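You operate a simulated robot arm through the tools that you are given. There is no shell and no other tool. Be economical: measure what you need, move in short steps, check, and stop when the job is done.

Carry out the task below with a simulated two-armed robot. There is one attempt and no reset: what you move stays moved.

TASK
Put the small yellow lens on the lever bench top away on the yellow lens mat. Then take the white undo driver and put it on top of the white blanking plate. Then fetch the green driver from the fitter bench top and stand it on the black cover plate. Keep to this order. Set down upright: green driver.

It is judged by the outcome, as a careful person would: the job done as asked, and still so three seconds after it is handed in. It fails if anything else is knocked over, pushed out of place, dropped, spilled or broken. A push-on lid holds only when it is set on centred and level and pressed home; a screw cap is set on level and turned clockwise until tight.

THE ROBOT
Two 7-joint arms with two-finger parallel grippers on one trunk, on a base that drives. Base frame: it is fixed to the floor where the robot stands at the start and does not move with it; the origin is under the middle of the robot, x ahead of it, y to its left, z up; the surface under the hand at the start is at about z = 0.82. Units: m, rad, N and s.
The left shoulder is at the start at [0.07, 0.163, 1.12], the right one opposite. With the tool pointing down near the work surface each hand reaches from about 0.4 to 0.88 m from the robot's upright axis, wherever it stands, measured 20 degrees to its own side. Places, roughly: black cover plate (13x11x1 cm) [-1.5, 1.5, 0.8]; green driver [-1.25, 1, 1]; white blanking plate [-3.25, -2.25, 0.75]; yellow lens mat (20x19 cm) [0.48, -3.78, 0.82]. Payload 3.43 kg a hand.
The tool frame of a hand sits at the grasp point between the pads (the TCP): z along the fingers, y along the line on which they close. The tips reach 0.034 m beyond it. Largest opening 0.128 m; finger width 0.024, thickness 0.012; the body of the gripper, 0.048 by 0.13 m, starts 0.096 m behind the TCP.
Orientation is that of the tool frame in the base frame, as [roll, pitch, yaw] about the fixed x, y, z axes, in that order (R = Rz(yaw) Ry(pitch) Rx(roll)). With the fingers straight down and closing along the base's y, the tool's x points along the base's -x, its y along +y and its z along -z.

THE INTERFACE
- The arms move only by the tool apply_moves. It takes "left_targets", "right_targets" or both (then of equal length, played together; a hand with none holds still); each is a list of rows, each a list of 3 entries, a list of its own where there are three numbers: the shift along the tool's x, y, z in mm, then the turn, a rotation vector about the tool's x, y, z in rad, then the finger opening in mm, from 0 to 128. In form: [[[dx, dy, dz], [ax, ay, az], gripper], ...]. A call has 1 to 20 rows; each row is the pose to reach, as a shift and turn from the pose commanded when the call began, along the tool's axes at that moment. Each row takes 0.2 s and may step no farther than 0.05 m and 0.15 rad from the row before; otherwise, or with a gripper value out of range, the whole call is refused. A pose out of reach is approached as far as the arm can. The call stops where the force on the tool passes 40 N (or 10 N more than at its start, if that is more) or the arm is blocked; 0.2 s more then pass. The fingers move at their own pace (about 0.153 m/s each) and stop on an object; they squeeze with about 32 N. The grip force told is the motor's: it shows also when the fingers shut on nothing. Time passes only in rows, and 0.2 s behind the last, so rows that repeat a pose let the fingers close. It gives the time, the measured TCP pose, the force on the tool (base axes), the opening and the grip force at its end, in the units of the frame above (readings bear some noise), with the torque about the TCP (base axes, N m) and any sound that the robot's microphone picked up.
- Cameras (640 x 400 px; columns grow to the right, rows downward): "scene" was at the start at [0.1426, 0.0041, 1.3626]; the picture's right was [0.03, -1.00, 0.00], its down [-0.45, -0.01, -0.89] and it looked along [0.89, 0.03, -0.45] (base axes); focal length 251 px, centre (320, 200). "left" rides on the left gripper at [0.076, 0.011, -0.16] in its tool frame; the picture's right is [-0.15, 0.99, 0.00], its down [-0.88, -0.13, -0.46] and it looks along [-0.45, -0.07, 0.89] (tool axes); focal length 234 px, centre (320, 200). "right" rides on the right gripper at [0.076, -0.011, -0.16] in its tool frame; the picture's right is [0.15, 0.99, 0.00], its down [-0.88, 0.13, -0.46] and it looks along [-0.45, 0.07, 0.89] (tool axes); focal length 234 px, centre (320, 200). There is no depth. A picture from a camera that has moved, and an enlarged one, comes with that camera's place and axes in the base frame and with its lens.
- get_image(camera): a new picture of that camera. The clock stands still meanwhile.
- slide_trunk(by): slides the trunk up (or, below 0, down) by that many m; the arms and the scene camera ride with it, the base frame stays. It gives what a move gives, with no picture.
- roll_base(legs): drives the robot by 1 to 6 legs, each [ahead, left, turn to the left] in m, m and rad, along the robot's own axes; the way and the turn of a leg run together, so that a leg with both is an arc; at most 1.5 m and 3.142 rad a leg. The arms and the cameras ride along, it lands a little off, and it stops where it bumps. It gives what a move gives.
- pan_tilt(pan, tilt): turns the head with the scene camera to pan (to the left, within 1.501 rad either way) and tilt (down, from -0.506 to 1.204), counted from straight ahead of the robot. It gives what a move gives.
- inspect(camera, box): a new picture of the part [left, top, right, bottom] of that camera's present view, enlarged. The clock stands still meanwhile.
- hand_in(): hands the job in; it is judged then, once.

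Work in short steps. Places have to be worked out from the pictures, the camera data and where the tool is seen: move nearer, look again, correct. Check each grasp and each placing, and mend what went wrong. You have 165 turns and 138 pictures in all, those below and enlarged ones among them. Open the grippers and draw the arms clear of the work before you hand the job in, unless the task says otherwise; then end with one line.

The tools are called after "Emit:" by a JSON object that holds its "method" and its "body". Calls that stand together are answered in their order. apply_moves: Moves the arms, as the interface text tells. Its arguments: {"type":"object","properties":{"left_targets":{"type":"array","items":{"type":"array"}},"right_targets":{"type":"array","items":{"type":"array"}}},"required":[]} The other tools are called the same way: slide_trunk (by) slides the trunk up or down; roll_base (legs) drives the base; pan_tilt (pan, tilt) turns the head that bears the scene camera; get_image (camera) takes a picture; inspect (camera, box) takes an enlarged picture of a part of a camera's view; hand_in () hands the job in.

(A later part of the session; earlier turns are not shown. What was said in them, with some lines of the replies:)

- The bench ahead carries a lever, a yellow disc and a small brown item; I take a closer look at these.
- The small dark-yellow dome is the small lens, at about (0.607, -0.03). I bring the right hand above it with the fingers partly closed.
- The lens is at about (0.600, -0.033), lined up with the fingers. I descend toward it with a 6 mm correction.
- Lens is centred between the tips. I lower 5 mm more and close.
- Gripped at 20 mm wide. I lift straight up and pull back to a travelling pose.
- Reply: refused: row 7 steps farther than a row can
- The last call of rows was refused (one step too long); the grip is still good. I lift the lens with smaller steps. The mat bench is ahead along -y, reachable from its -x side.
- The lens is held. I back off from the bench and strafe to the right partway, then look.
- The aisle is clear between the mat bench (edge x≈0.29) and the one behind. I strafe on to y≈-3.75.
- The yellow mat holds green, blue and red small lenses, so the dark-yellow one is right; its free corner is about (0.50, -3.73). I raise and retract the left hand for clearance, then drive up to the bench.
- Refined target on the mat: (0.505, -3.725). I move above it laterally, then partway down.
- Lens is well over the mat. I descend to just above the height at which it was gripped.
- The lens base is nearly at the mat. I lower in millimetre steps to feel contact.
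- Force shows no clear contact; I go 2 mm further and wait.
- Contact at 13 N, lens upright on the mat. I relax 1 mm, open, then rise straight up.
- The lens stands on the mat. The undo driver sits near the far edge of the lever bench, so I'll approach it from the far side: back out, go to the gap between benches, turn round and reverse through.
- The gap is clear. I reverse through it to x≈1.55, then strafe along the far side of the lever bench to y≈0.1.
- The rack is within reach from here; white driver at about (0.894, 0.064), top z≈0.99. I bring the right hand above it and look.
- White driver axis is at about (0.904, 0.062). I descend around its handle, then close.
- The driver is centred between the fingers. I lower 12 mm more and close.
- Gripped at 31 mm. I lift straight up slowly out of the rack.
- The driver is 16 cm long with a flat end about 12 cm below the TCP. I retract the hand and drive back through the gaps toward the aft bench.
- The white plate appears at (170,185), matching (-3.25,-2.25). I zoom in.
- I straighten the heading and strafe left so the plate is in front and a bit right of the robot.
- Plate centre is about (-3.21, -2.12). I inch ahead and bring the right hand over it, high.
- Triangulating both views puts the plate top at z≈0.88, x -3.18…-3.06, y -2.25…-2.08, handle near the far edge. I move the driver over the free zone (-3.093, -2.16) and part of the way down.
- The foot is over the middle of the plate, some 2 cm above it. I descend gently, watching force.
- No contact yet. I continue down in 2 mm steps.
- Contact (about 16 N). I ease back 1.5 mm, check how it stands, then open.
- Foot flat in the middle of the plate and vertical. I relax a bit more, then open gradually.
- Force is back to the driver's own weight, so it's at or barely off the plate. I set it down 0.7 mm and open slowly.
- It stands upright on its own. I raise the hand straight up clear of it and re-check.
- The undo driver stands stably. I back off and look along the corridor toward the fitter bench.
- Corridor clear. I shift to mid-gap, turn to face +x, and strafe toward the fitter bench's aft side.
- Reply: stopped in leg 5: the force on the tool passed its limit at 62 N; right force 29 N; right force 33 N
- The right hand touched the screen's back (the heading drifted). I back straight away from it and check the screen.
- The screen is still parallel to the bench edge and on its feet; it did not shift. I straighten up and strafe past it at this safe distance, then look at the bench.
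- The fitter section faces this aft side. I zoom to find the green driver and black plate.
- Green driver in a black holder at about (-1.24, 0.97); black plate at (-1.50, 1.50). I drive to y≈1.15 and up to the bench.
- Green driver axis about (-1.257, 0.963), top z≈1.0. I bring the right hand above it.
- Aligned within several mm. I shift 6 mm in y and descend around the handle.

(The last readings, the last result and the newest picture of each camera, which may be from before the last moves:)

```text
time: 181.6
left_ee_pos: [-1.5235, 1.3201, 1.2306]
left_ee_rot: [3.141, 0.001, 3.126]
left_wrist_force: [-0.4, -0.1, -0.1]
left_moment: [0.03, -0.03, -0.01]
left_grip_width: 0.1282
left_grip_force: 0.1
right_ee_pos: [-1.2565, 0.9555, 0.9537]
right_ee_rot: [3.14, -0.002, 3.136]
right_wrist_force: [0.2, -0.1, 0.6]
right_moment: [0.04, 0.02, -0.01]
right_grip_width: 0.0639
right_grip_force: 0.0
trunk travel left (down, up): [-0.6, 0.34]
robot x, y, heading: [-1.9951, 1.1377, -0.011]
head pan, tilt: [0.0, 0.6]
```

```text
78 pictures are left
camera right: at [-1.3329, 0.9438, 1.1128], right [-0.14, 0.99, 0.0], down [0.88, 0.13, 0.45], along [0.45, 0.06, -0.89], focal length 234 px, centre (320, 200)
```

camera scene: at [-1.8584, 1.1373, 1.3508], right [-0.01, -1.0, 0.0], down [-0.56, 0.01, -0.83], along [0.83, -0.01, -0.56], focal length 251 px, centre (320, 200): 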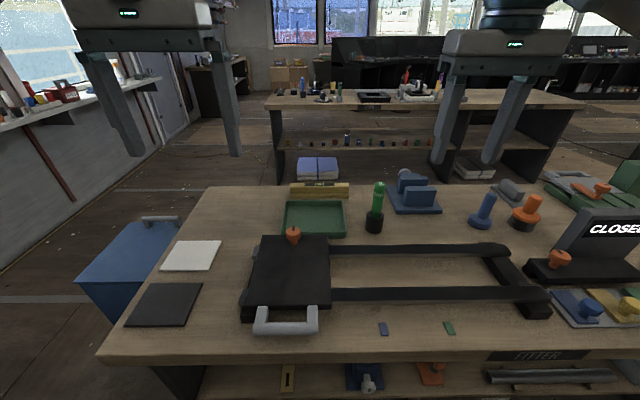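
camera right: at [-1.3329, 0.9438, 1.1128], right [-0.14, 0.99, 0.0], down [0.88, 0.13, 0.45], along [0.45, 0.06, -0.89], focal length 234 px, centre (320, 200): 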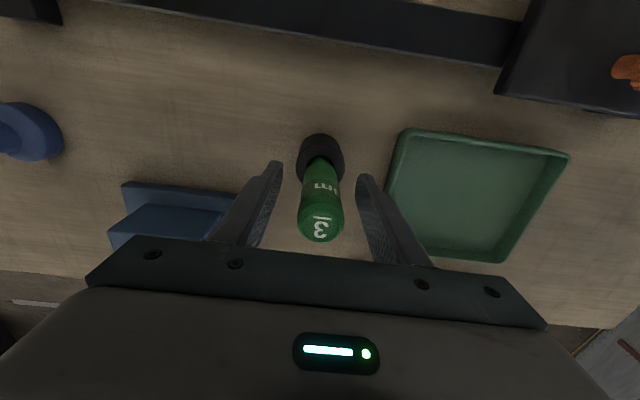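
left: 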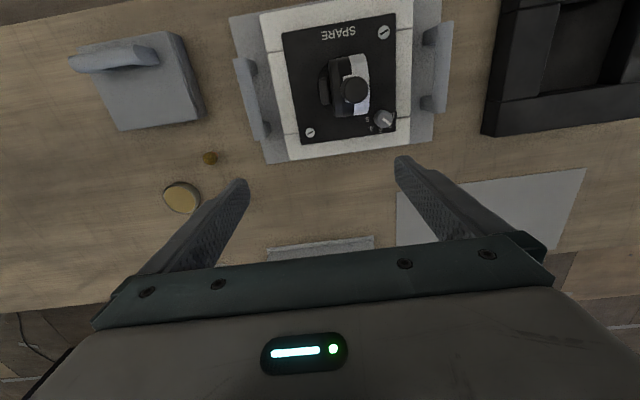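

Well centred. I close on the handle.

Emit:
{"method": "apply_moves", "body": {"right_targets": [[[2, 0, 2], [0, 0, 0], 45], [[2, 0, 2], [0, 0, 0], 20], [[2, 0, 2], [0, 0, 0], 10], [[2, 0, 2], [0, 0, 0], 10]]}}

Emit:
{"method": "apply_moves", "body": {"right_targets": [[[0, 0, -15], [0, 0, 0], 10], [[0, 0, -35], [0, 0, 0], 10], [[0, 0, -60], [0, 0, 0], 10], [[0, 0, -95], [0, 0, 0], 10], [[0, 0, -135], [0, 0, 0], 10], [[0, 0, -180], [0, 0, 0], 10], [[0, 0, -230], [0, 0, 0], 10]]}}

Emit:
{"method": "get_image", "body": {"camera": "right"}}

Emit:
{"method": "get_image", "body": {"camera": "scene"}}

```text
time: 182.6
left_ee_pos: [-1.5235, 1.3201, 1.2312]
left_ee_rot: [3.141, 0.001, 3.127]
left_wrist_force: [0.4, 0.3, -0.1]
left_moment: [-0.05, 0.01, -0.01]
left_grip_width: 0.1283
left_grip_force: 0.1
right_ee_pos: [-1.2596, 0.9544, 0.9515]
right_ee_rot: [-3.141, -0.001, 3.135]
right_wrist_force: [0.4, -0.7, 0.1]
right_moment: [-0.1, 0.0, -0.03]
right_grip_width: 0.031
right_grip_force: 32.1
trunk travel left (down, up): [-0.6, 0.34]
robot x, y, heading: [-1.9946, 1.1356, -0.01]
head pan, tilt: [0.0, 0.6]
```

```text
time: 184.2
left_ee_pos: [-1.5237, 1.3208, 1.2311]
left_ee_rot: [-3.14, 0.0, 3.127]
left_wrist_force: [-0.5, 0.3, -0.1]
left_moment: [-0.03, -0.02, 0.0]
left_grip_width: 0.1278
left_grip_force: 0.0
right_ee_pos: [-1.2581, 0.9579, 1.186]
right_ee_rot: [-3.141, -0.001, 3.135]
right_wrist_force: [-0.5, 0.3, -2.8]
right_moment: [-0.05, 0.01, -0.02]
right_grip_width: 0.0311
right_grip_force: 31.7
trunk travel left (down, up): [-0.6, 0.34]
robot x, y, heading: [-1.993, 1.1382, -0.017]
head pan, tilt: [0.0, 0.6]
```

```text
77 pictures are left
camera right: at [-1.3331, 0.9474, 1.3449], right [-0.14, 0.99, 0.0], down [0.88, 0.13, 0.45], along [0.45, 0.06, -0.89], focal length 234 px, centre (320, 200)
```

right: 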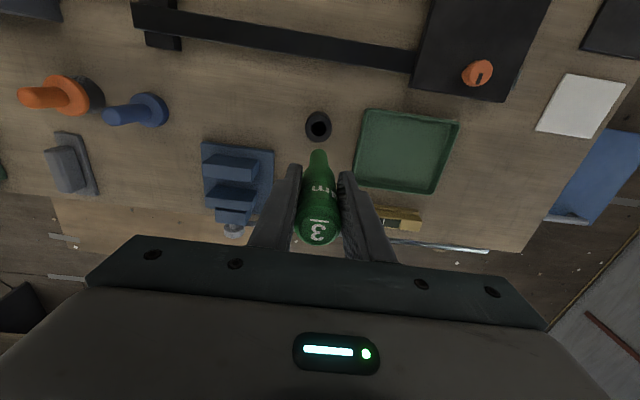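

```text
76 pictures are left
camera scene: at [-1.8592, 1.1388, 1.3508], right [-0.01, -1.0, 0.0], down [-0.56, 0.01, -0.83], along [0.83, -0.01, -0.56], focal length 251 px, centre (320, 200)
```

scene: 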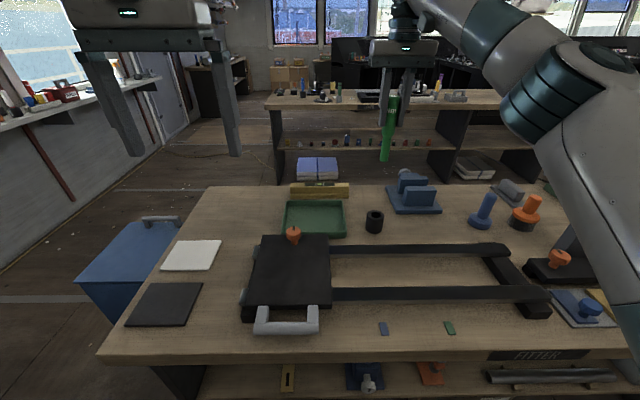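

Green driver held and clear. I retract the hand and strafe left so the black plate (-1.51, 1.49) lies in the right hand's range.

Emit:
{"method": "apply_moves", "body": {"right_targets": [[[45, 0, 0], [0, 0, 0], 10], [[90, 0, 0], [0, 0, 0], 10], [[135, 0, 0], [0, 0, 0], 10], [[180, 0, 0], [0, 0, 0], 10], [[220, 0, 0], [0, 0, 0], 10]]}}

Emit:
{"method": "roll_base", "body": {"legs": [[-0.06, 0, 0.01], [0, 0.5, 0]]}}

Emit:
{"method": "get_image", "body": {"camera": "scene"}}

Emit:
{"method": "get_image", "body": {"camera": "right"}}

```text
time: 185.3
left_ee_pos: [-1.5241, 1.3201, 1.2314]
left_ee_rot: [3.141, 0.002, 3.127]
left_wrist_force: [-0.3, -0.1, 0.0]
left_moment: [-0.03, -0.02, 0.0]
left_grip_width: 0.1283
left_grip_force: 0.1
right_ee_pos: [-1.48, 0.9581, 1.1882]
right_ee_rot: [3.141, 0.0, 3.135]
right_wrist_force: [0.0, 0.0, -1.4]
right_moment: [-0.06, -0.01, 0.02]
right_grip_width: 0.0311
right_grip_force: 32.1
trunk travel left (down, up): [-0.6, 0.34]
robot x, y, heading: [-1.9993, 1.1352, -0.016]
head pan, tilt: [0.0, 0.6]
```

```text
time: 188.9
left_ee_pos: [-1.5795, 1.826, 1.2315]
left_ee_rot: [3.141, -0.001, 3.128]
left_wrist_force: [-0.2, -0.7, 0.9]
left_moment: [0.02, 0.01, 0.04]
left_grip_width: 0.128
left_grip_force: 0.1
right_ee_pos: [-1.5336, 1.4652, 1.1875]
right_ee_rot: [-3.141, -0.004, 3.137]
right_wrist_force: [-0.5, 0.2, -1.5]
right_moment: [-0.07, 0.03, 0.03]
right_grip_width: 0.0309
right_grip_force: 31.8
trunk travel left (down, up): [-0.6, 0.34]
robot x, y, heading: [-2.056, 1.6388, -0.015]
head pan, tilt: [0.0, 0.6]
```

```text
75 pictures are left
camera scene: at [-1.9146, 1.6434, 1.3507], right [-0.01, -1.0, 0.0], down [-0.57, 0.01, -0.82], along [0.82, -0.01, -0.57], focal length 251 px, centre (320, 200)
```

scene: 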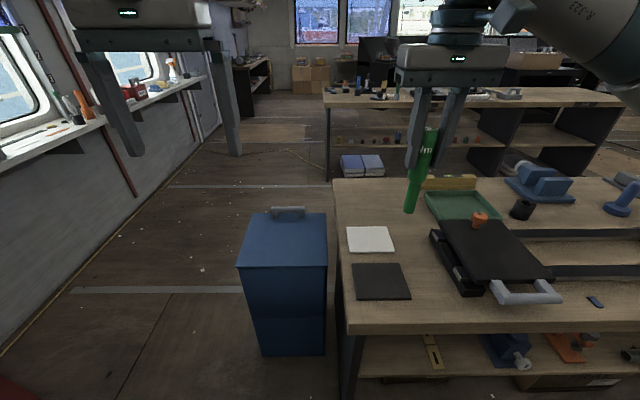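

```text
74 pictures are left
camera right: at [-1.6101, 1.4532, 1.3461], right [-0.14, 0.99, 0.0], down [0.88, 0.13, 0.45], along [0.45, 0.07, -0.89], focal length 234 px, centre (320, 200)
```

right: 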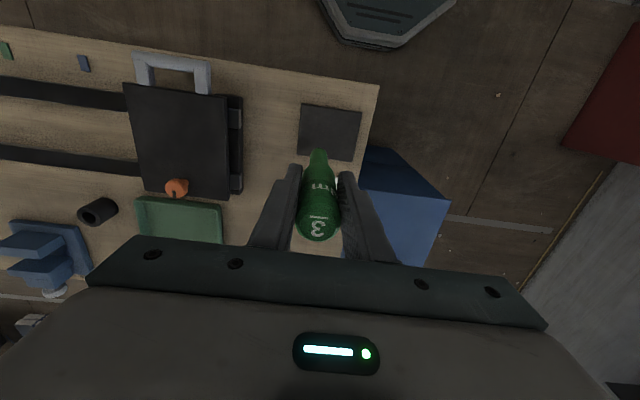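

Both views put the plate centre at (-1.516, 1.489), top z≈0.83. I centre over it and descend to about 2 cm above.

Emit:
{"method": "apply_moves", "body": {"right_targets": [[[-18, 24, 0], [0, 0, 0], 10], [[-18, 24, 45], [0, 0, 0], 10], [[-18, 24, 90], [0, 0, 0], 10], [[-18, 24, 135], [0, 0, 0], 10], [[-18, 24, 175], [0, 0, 0], 10], [[-18, 24, 200], [0, 0, 0], 10], [[-18, 24, 200], [0, 0, 0], 10]]}}

Emit:
{"method": "inspect", "body": {"camera": "scene", "box": [320, 170, 460, 310]}}

Emit:
{"method": "inspect", "body": {"camera": "right", "box": [240, 70, 400, 240]}}

```text
time: 190.5
left_ee_pos: [-1.5806, 1.8257, 1.2302]
left_ee_rot: [-3.141, 0.0, 3.125]
left_wrist_force: [0.1, -1.0, -0.9]
left_moment: [0.02, 0.01, 0.01]
left_grip_width: 0.128
left_grip_force: 0.1
right_ee_pos: [-1.519, 1.4909, 0.9863]
right_ee_rot: [-3.141, -0.001, 3.135]
right_wrist_force: [0.2, 0.0, -1.9]
right_moment: [-0.06, 0.03, -0.03]
right_grip_width: 0.031
right_grip_force: 31.9
trunk travel left (down, up): [-0.6, 0.34]
robot x, y, heading: [-2.0537, 1.6451, -0.011]
head pan, tilt: [0.0, 0.6]
```

```text
2.86 times, centred on (390, 240) of scene
camera zoom: at [-1.9148, 1.6435, 1.3507], right [-0.01, -1.0, 0.0], down [-0.57, 0.01, -0.82], along [0.82, -0.01, -0.57], focal length 718 px, centre (120, 86)
```

zoom: 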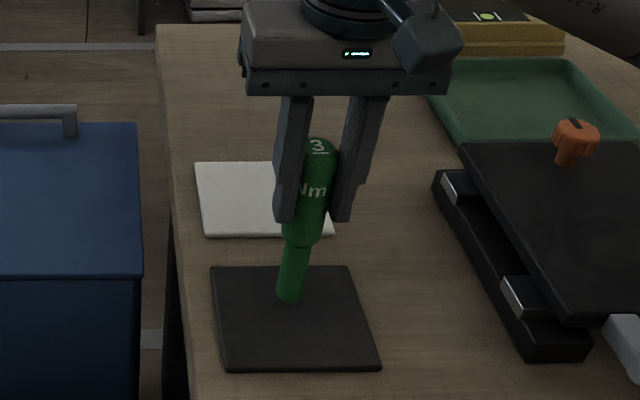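

```text
2.35 times, centred on (320, 155) of right
camera zoom: at [-1.5927, 1.4799, 1.1447], right [-0.14, 0.99, 0.0], down [0.88, 0.13, 0.45], along [0.45, 0.07, -0.89], focal length 551 px, centre (320, 306)
```

zoom: 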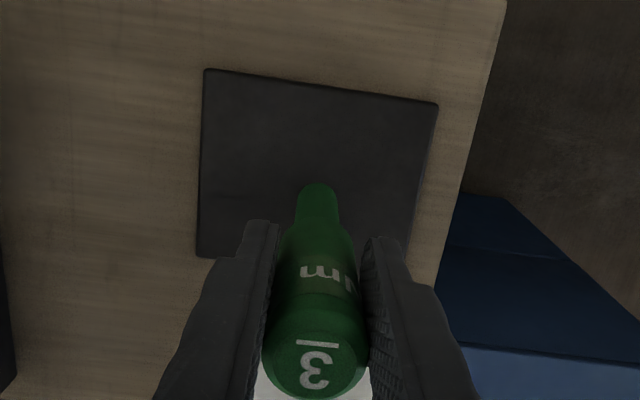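

Foot will land at plate centre. I descend in small steps until contact.

Emit:
{"method": "apply_moves", "body": {"right_targets": [[[0, 0, 6], [0, 0, 0], 10], [[0, 0, 10], [0, 0, 0], 10], [[0, 0, 13], [0, 0, 0], 10], [[0, 0, 15], [0, 0, 0], 10], [[0, 0, 15], [0, 0, 0], 10]]}}

Emit:
{"method": "apply_moves", "body": {"right_targets": [[[0, 0, 1.5], [0, 0, 0], 10], [[0, 0, 3], [0, 0, 0], 10], [[0, 0, 3], [0, 0, 0], 10]]}}

```text
time: 191.7
left_ee_pos: [-1.5796, 1.8266, 1.2299]
left_ee_rot: [3.141, -0.001, 3.129]
left_wrist_force: [-0.4, -0.4, -0.3]
left_moment: [0.0, 0.0, 0.01]
left_grip_width: 0.1279
left_grip_force: 0.1
right_ee_pos: [-1.5171, 1.4898, 0.972]
right_ee_rot: [-3.141, -0.002, 3.136]
right_wrist_force: [0.8, -0.2, -2.2]
right_moment: [-0.02, -0.01, 0.0]
right_grip_width: 0.0308
right_grip_force: 31.8
trunk travel left (down, up): [-0.6, 0.34]
robot x, y, heading: [-2.054, 1.6477, -0.013]
head pan, tilt: [0.0, 0.6]
```

```text
time: 192.5
left_ee_pos: [-1.5796, 1.8267, 1.2316]
left_ee_rot: [3.141, 0.0, 3.127]
left_wrist_force: [-0.1, -0.2, 0.1]
left_moment: [0.0, 0.02, 0.02]
left_grip_width: 0.1281
left_grip_force: 0.1
right_ee_pos: [-1.5177, 1.4896, 0.9688]
right_ee_rot: [-3.141, -0.003, 3.136]
right_wrist_force: [-0.3, -0.6, -2.4]
right_moment: [-0.08, 0.0, 0.02]
right_grip_width: 0.0314
right_grip_force: 32.0
trunk travel left (down, up): [-0.6, 0.34]
robot x, y, heading: [-2.0537, 1.6437, -0.009]
head pan, tilt: [0.0, 0.6]
```

No contact yet at TCP z 0.969; I continue with 1.5 mm steps.

Emit:
{"method": "apply_moves", "body": {"right_targets": [[[0, 0, 1.5], [0, 0, 0], 10], [[0, 0, 3], [0, 0, 0], 10], [[0, 0, 3], [0, 0, 0], 10]]}}

```text
time: 193.3
left_ee_pos: [-1.5806, 1.8271, 1.2314]
left_ee_rot: [3.141, 0.001, 3.128]
left_wrist_force: [1.1, 0.4, -0.7]
left_moment: [0.0, -0.01, 0.02]
left_grip_width: 0.1282
left_grip_force: 0.0
right_ee_pos: [-1.5189, 1.4888, 0.9677]
right_ee_rot: [-3.142, -0.004, 3.137]
right_wrist_force: [-0.3, -0.8, -2.1]
right_moment: [-0.05, 0.04, 0.02]
right_grip_width: 0.0312
right_grip_force: 31.8
trunk travel left (down, up): [-0.6, 0.34]
robot x, y, heading: [-2.054, 1.6447, -0.014]
head pan, tilt: [0.0, 0.6]
```

Still only its own weight on the wrist. I continue 3 mm more.

Emit:
{"method": "apply_moves", "body": {"right_targets": [[[0, 0, 1.5], [0, 0, 0], 10], [[0, 0, 3], [0, 0, 0], 10], [[0, 0, 3], [0, 0, 0], 10]]}}

Emit:
{"method": "inspect", "body": {"camera": "scene", "box": [330, 210, 430, 310]}}

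```text
time: 194.1
left_ee_pos: [-1.5816, 1.8283, 1.2318]
left_ee_rot: [-3.141, 0.001, 3.127]
left_wrist_force: [0.3, 0.6, -0.9]
left_moment: [0.0, -0.03, 0.0]
left_grip_width: 0.1279
left_grip_force: 0.1
right_ee_pos: [-1.5183, 1.489, 0.9651]
right_ee_rot: [3.14, 0.002, 3.136]
right_wrist_force: [2.2, -2.6, 19.6]
right_moment: [-0.53, -0.45, -0.06]
right_grip_width: 0.0311
right_grip_force: 32.3
trunk travel left (down, up): [-0.6, 0.34]
robot x, y, heading: [-2.0537, 1.6442, -0.011]
head pan, tilt: [0.0, 0.6]
```

```text
4.00 times, centred on (380, 260) of scene
camera zoom: at [-1.9163, 1.6438, 1.3511], right [-0.01, -1.0, 0.0], down [-0.56, 0.01, -0.83], along [0.83, -0.01, -0.56], focal length 1005 px, centre (80, -40)
```

zoom: 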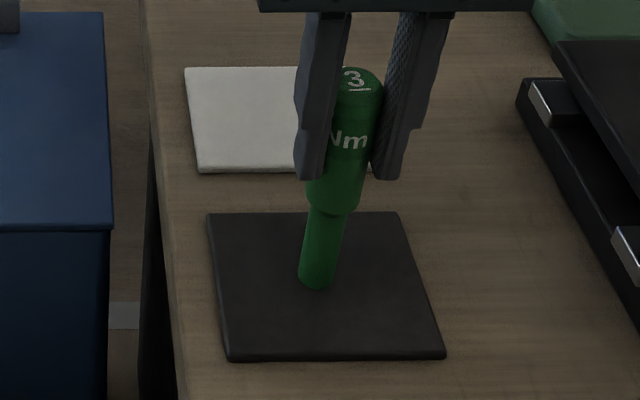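

Contact at about 22 N, on the plate's centre. I ease off 2 mm and check.

Emit:
{"method": "apply_moves", "body": {"right_targets": [[[0, 0, -1], [0, 0, 0], 10], [[0, 0, -2], [0, 0, 0], 10], [[0, 0, -2], [0, 0, 0], 10]]}}

```text
time: 194.9
left_ee_pos: [-1.5801, 1.8283, 1.2305]
left_ee_rot: [3.141, 0.001, 3.128]
left_wrist_force: [-0.7, 0.1, -0.6]
left_moment: [0.01, 0.0, 0.02]
left_grip_width: 0.128
left_grip_force: 0.1
right_ee_pos: [-1.5189, 1.4887, 0.9656]
right_ee_rot: [3.141, -0.004, 3.137]
right_wrist_force: [-0.2, 1.1, 2.9]
right_moment: [0.27, 0.07, 0.02]
right_grip_width: 0.031
right_grip_force: 31.6
trunk travel left (down, up): [-0.6, 0.34]
robot x, y, heading: [-2.0536, 1.6447, -0.012]
head pan, tilt: [0.0, 0.6]
```

Only about 5 N of contact remains; I open slowly.

Emit:
{"method": "apply_moves", "body": {"right_targets": [[[0, 0, -0.3], [0, 0, 0], 10], [[0, 0, -0.3], [0, 0, 0], 28], [[0, 0, -0.3], [0, 0, 0], 33], [[0, 0, -0.3], [0, 0, 0], 36], [[0, 0, -0.3], [0, 0, 0], 42], [[0, 0, -0.3], [0, 0, 0], 50], [[0, 0, -0.3], [0, 0, 0], 60], [[0, 0, -0.3], [0, 0, 0], 70]]}}

Emit:
{"method": "inspect", "body": {"camera": "scene", "box": [330, 190, 450, 310]}}

Emit:
{"method": "inspect", "body": {"camera": "right", "box": [240, 70, 400, 240]}}

```text
time: 196.7
left_ee_pos: [-1.5799, 1.826, 1.2312]
left_ee_rot: [3.141, 0.0, 3.127]
left_wrist_force: [-0.3, 0.3, -0.7]
left_moment: [0.0, -0.02, -0.01]
left_grip_width: 0.128
left_grip_force: 0.0
right_ee_pos: [-1.5182, 1.4873, 0.9666]
right_ee_rot: [3.141, -0.003, 3.135]
right_wrist_force: [0.3, -0.9, -0.1]
right_moment: [0.0, -0.02, -0.03]
right_grip_width: 0.0698
right_grip_force: 0.2
trunk travel left (down, up): [-0.6, 0.34]
robot x, y, heading: [-2.055, 1.6422, -0.017]
head pan, tilt: [0.0, 0.6]
```

```text
3.33 times, centred on (390, 250) of scene
camera zoom: at [-1.9148, 1.6436, 1.3507], right [-0.01, -1.0, 0.0], down [-0.57, 0.01, -0.82], along [0.82, -0.01, -0.57], focal length 838 px, centre (87, 33)
```

zoom: 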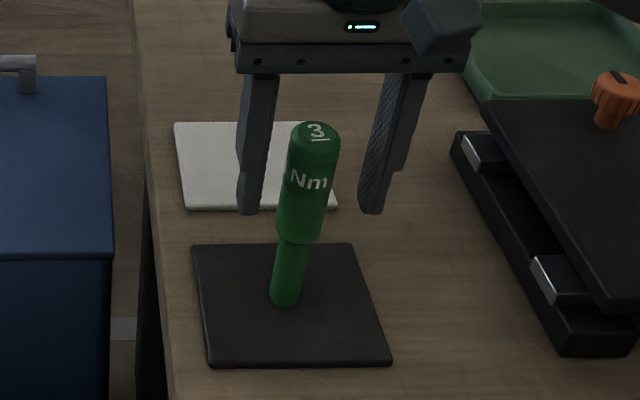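

```text
2.35 times, centred on (320, 155) of right
camera zoom: at [-1.5925, 1.477, 1.125], right [-0.14, 0.99, 0.0], down [0.88, 0.13, 0.45], along [0.45, 0.07, -0.89], focal length 551 px, centre (320, 306)
```

zoom: 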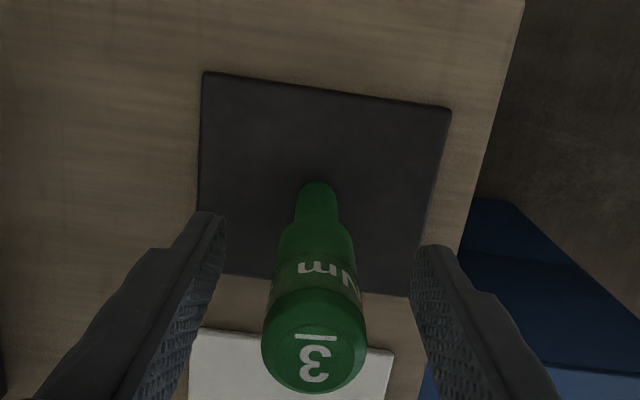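

The green driver stands upright by itself. I raise the hand straight up, then back away.

Emit:
{"method": "apply_moves", "body": {"right_targets": [[[0, 0, -25], [0, 0, 0], 70], [[0, 0, -60], [0, 0, 0], 70], [[0, 0, -100], [0, 0, 0], 70], [[0, 0, -145], [0, 0, 0], 70], [[0, 0, -190], [0, 0, 0], 70], [[0, 0, -230], [0, 0, 0], 70], [[0, 0, -230], [0, 0, 0], 100]]}}

Emit:
{"method": "roll_base", "body": {"legs": [[-0.25, 0, 0]]}}

Emit:
{"method": "get_image", "body": {"camera": "scene"}}

```text
time: 198.3
left_ee_pos: [-1.5802, 1.8271, 1.2315]
left_ee_rot: [3.14, 0.002, 3.125]
left_wrist_force: [-0.3, -0.2, -0.3]
left_moment: [0.02, 0.01, 0.0]
left_grip_width: 0.128
left_grip_force: 0.0
right_ee_pos: [-1.5168, 1.4865, 1.1957]
right_ee_rot: [-3.14, -0.004, 3.137]
right_wrist_force: [-0.3, -0.1, -0.3]
right_moment: [0.0, 0.07, 0.01]
right_grip_width: 0.0996
right_grip_force: 0.1
trunk travel left (down, up): [-0.6, 0.34]
robot x, y, heading: [-2.0533, 1.643, -0.017]
head pan, tilt: [0.0, 0.6]
```

```text
time: 200.1
left_ee_pos: [-1.8329, 1.8267, 1.2309]
left_ee_rot: [3.141, 0.001, 3.117]
left_wrist_force: [0.3, 0.3, -0.9]
left_moment: [0.0, -0.03, 0.0]
left_grip_width: 0.128
left_grip_force: 0.0
right_ee_pos: [-1.7743, 1.4871, 1.1965]
right_ee_rot: [-3.141, -0.004, 3.128]
right_wrist_force: [0.1, -0.4, 0.4]
right_moment: [-0.05, 0.01, 0.02]
right_grip_width: 0.0999
right_grip_force: 0.1
trunk travel left (down, up): [-0.6, 0.34]
robot x, y, heading: [-2.3104, 1.6516, -0.022]
head pan, tilt: [0.0, 0.6]
```

```text
68 pictures are left
camera scene: at [-2.1693, 1.6468, 1.3506], right [-0.02, -1.0, 0.0], down [-0.57, 0.01, -0.82], along [0.82, -0.02, -0.57], focal length 251 px, centre (320, 200)
```

scene: 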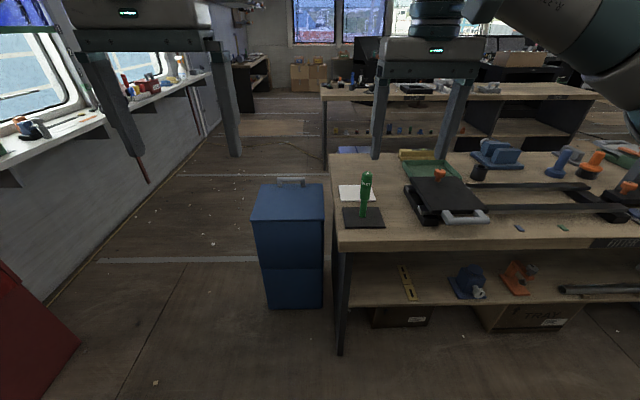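

The green driver stands on the black plate, the arms are clear, and the earlier placements checked out, so I hand in.

Emit:
{"method": "hand_in", "body": {}}

```text
The job is handed in.
```

I did all three placements in the order you asked. The small yellow lens is on the yellow mat, the white undo driver stands on the white blanking plate, and the green driver stands upright on the black cover plate. On the way to the fitter bench, the right hand bumped the back of the screen there (62 N). In the picture afterwards the screen looked upright and in line with the bench edge.
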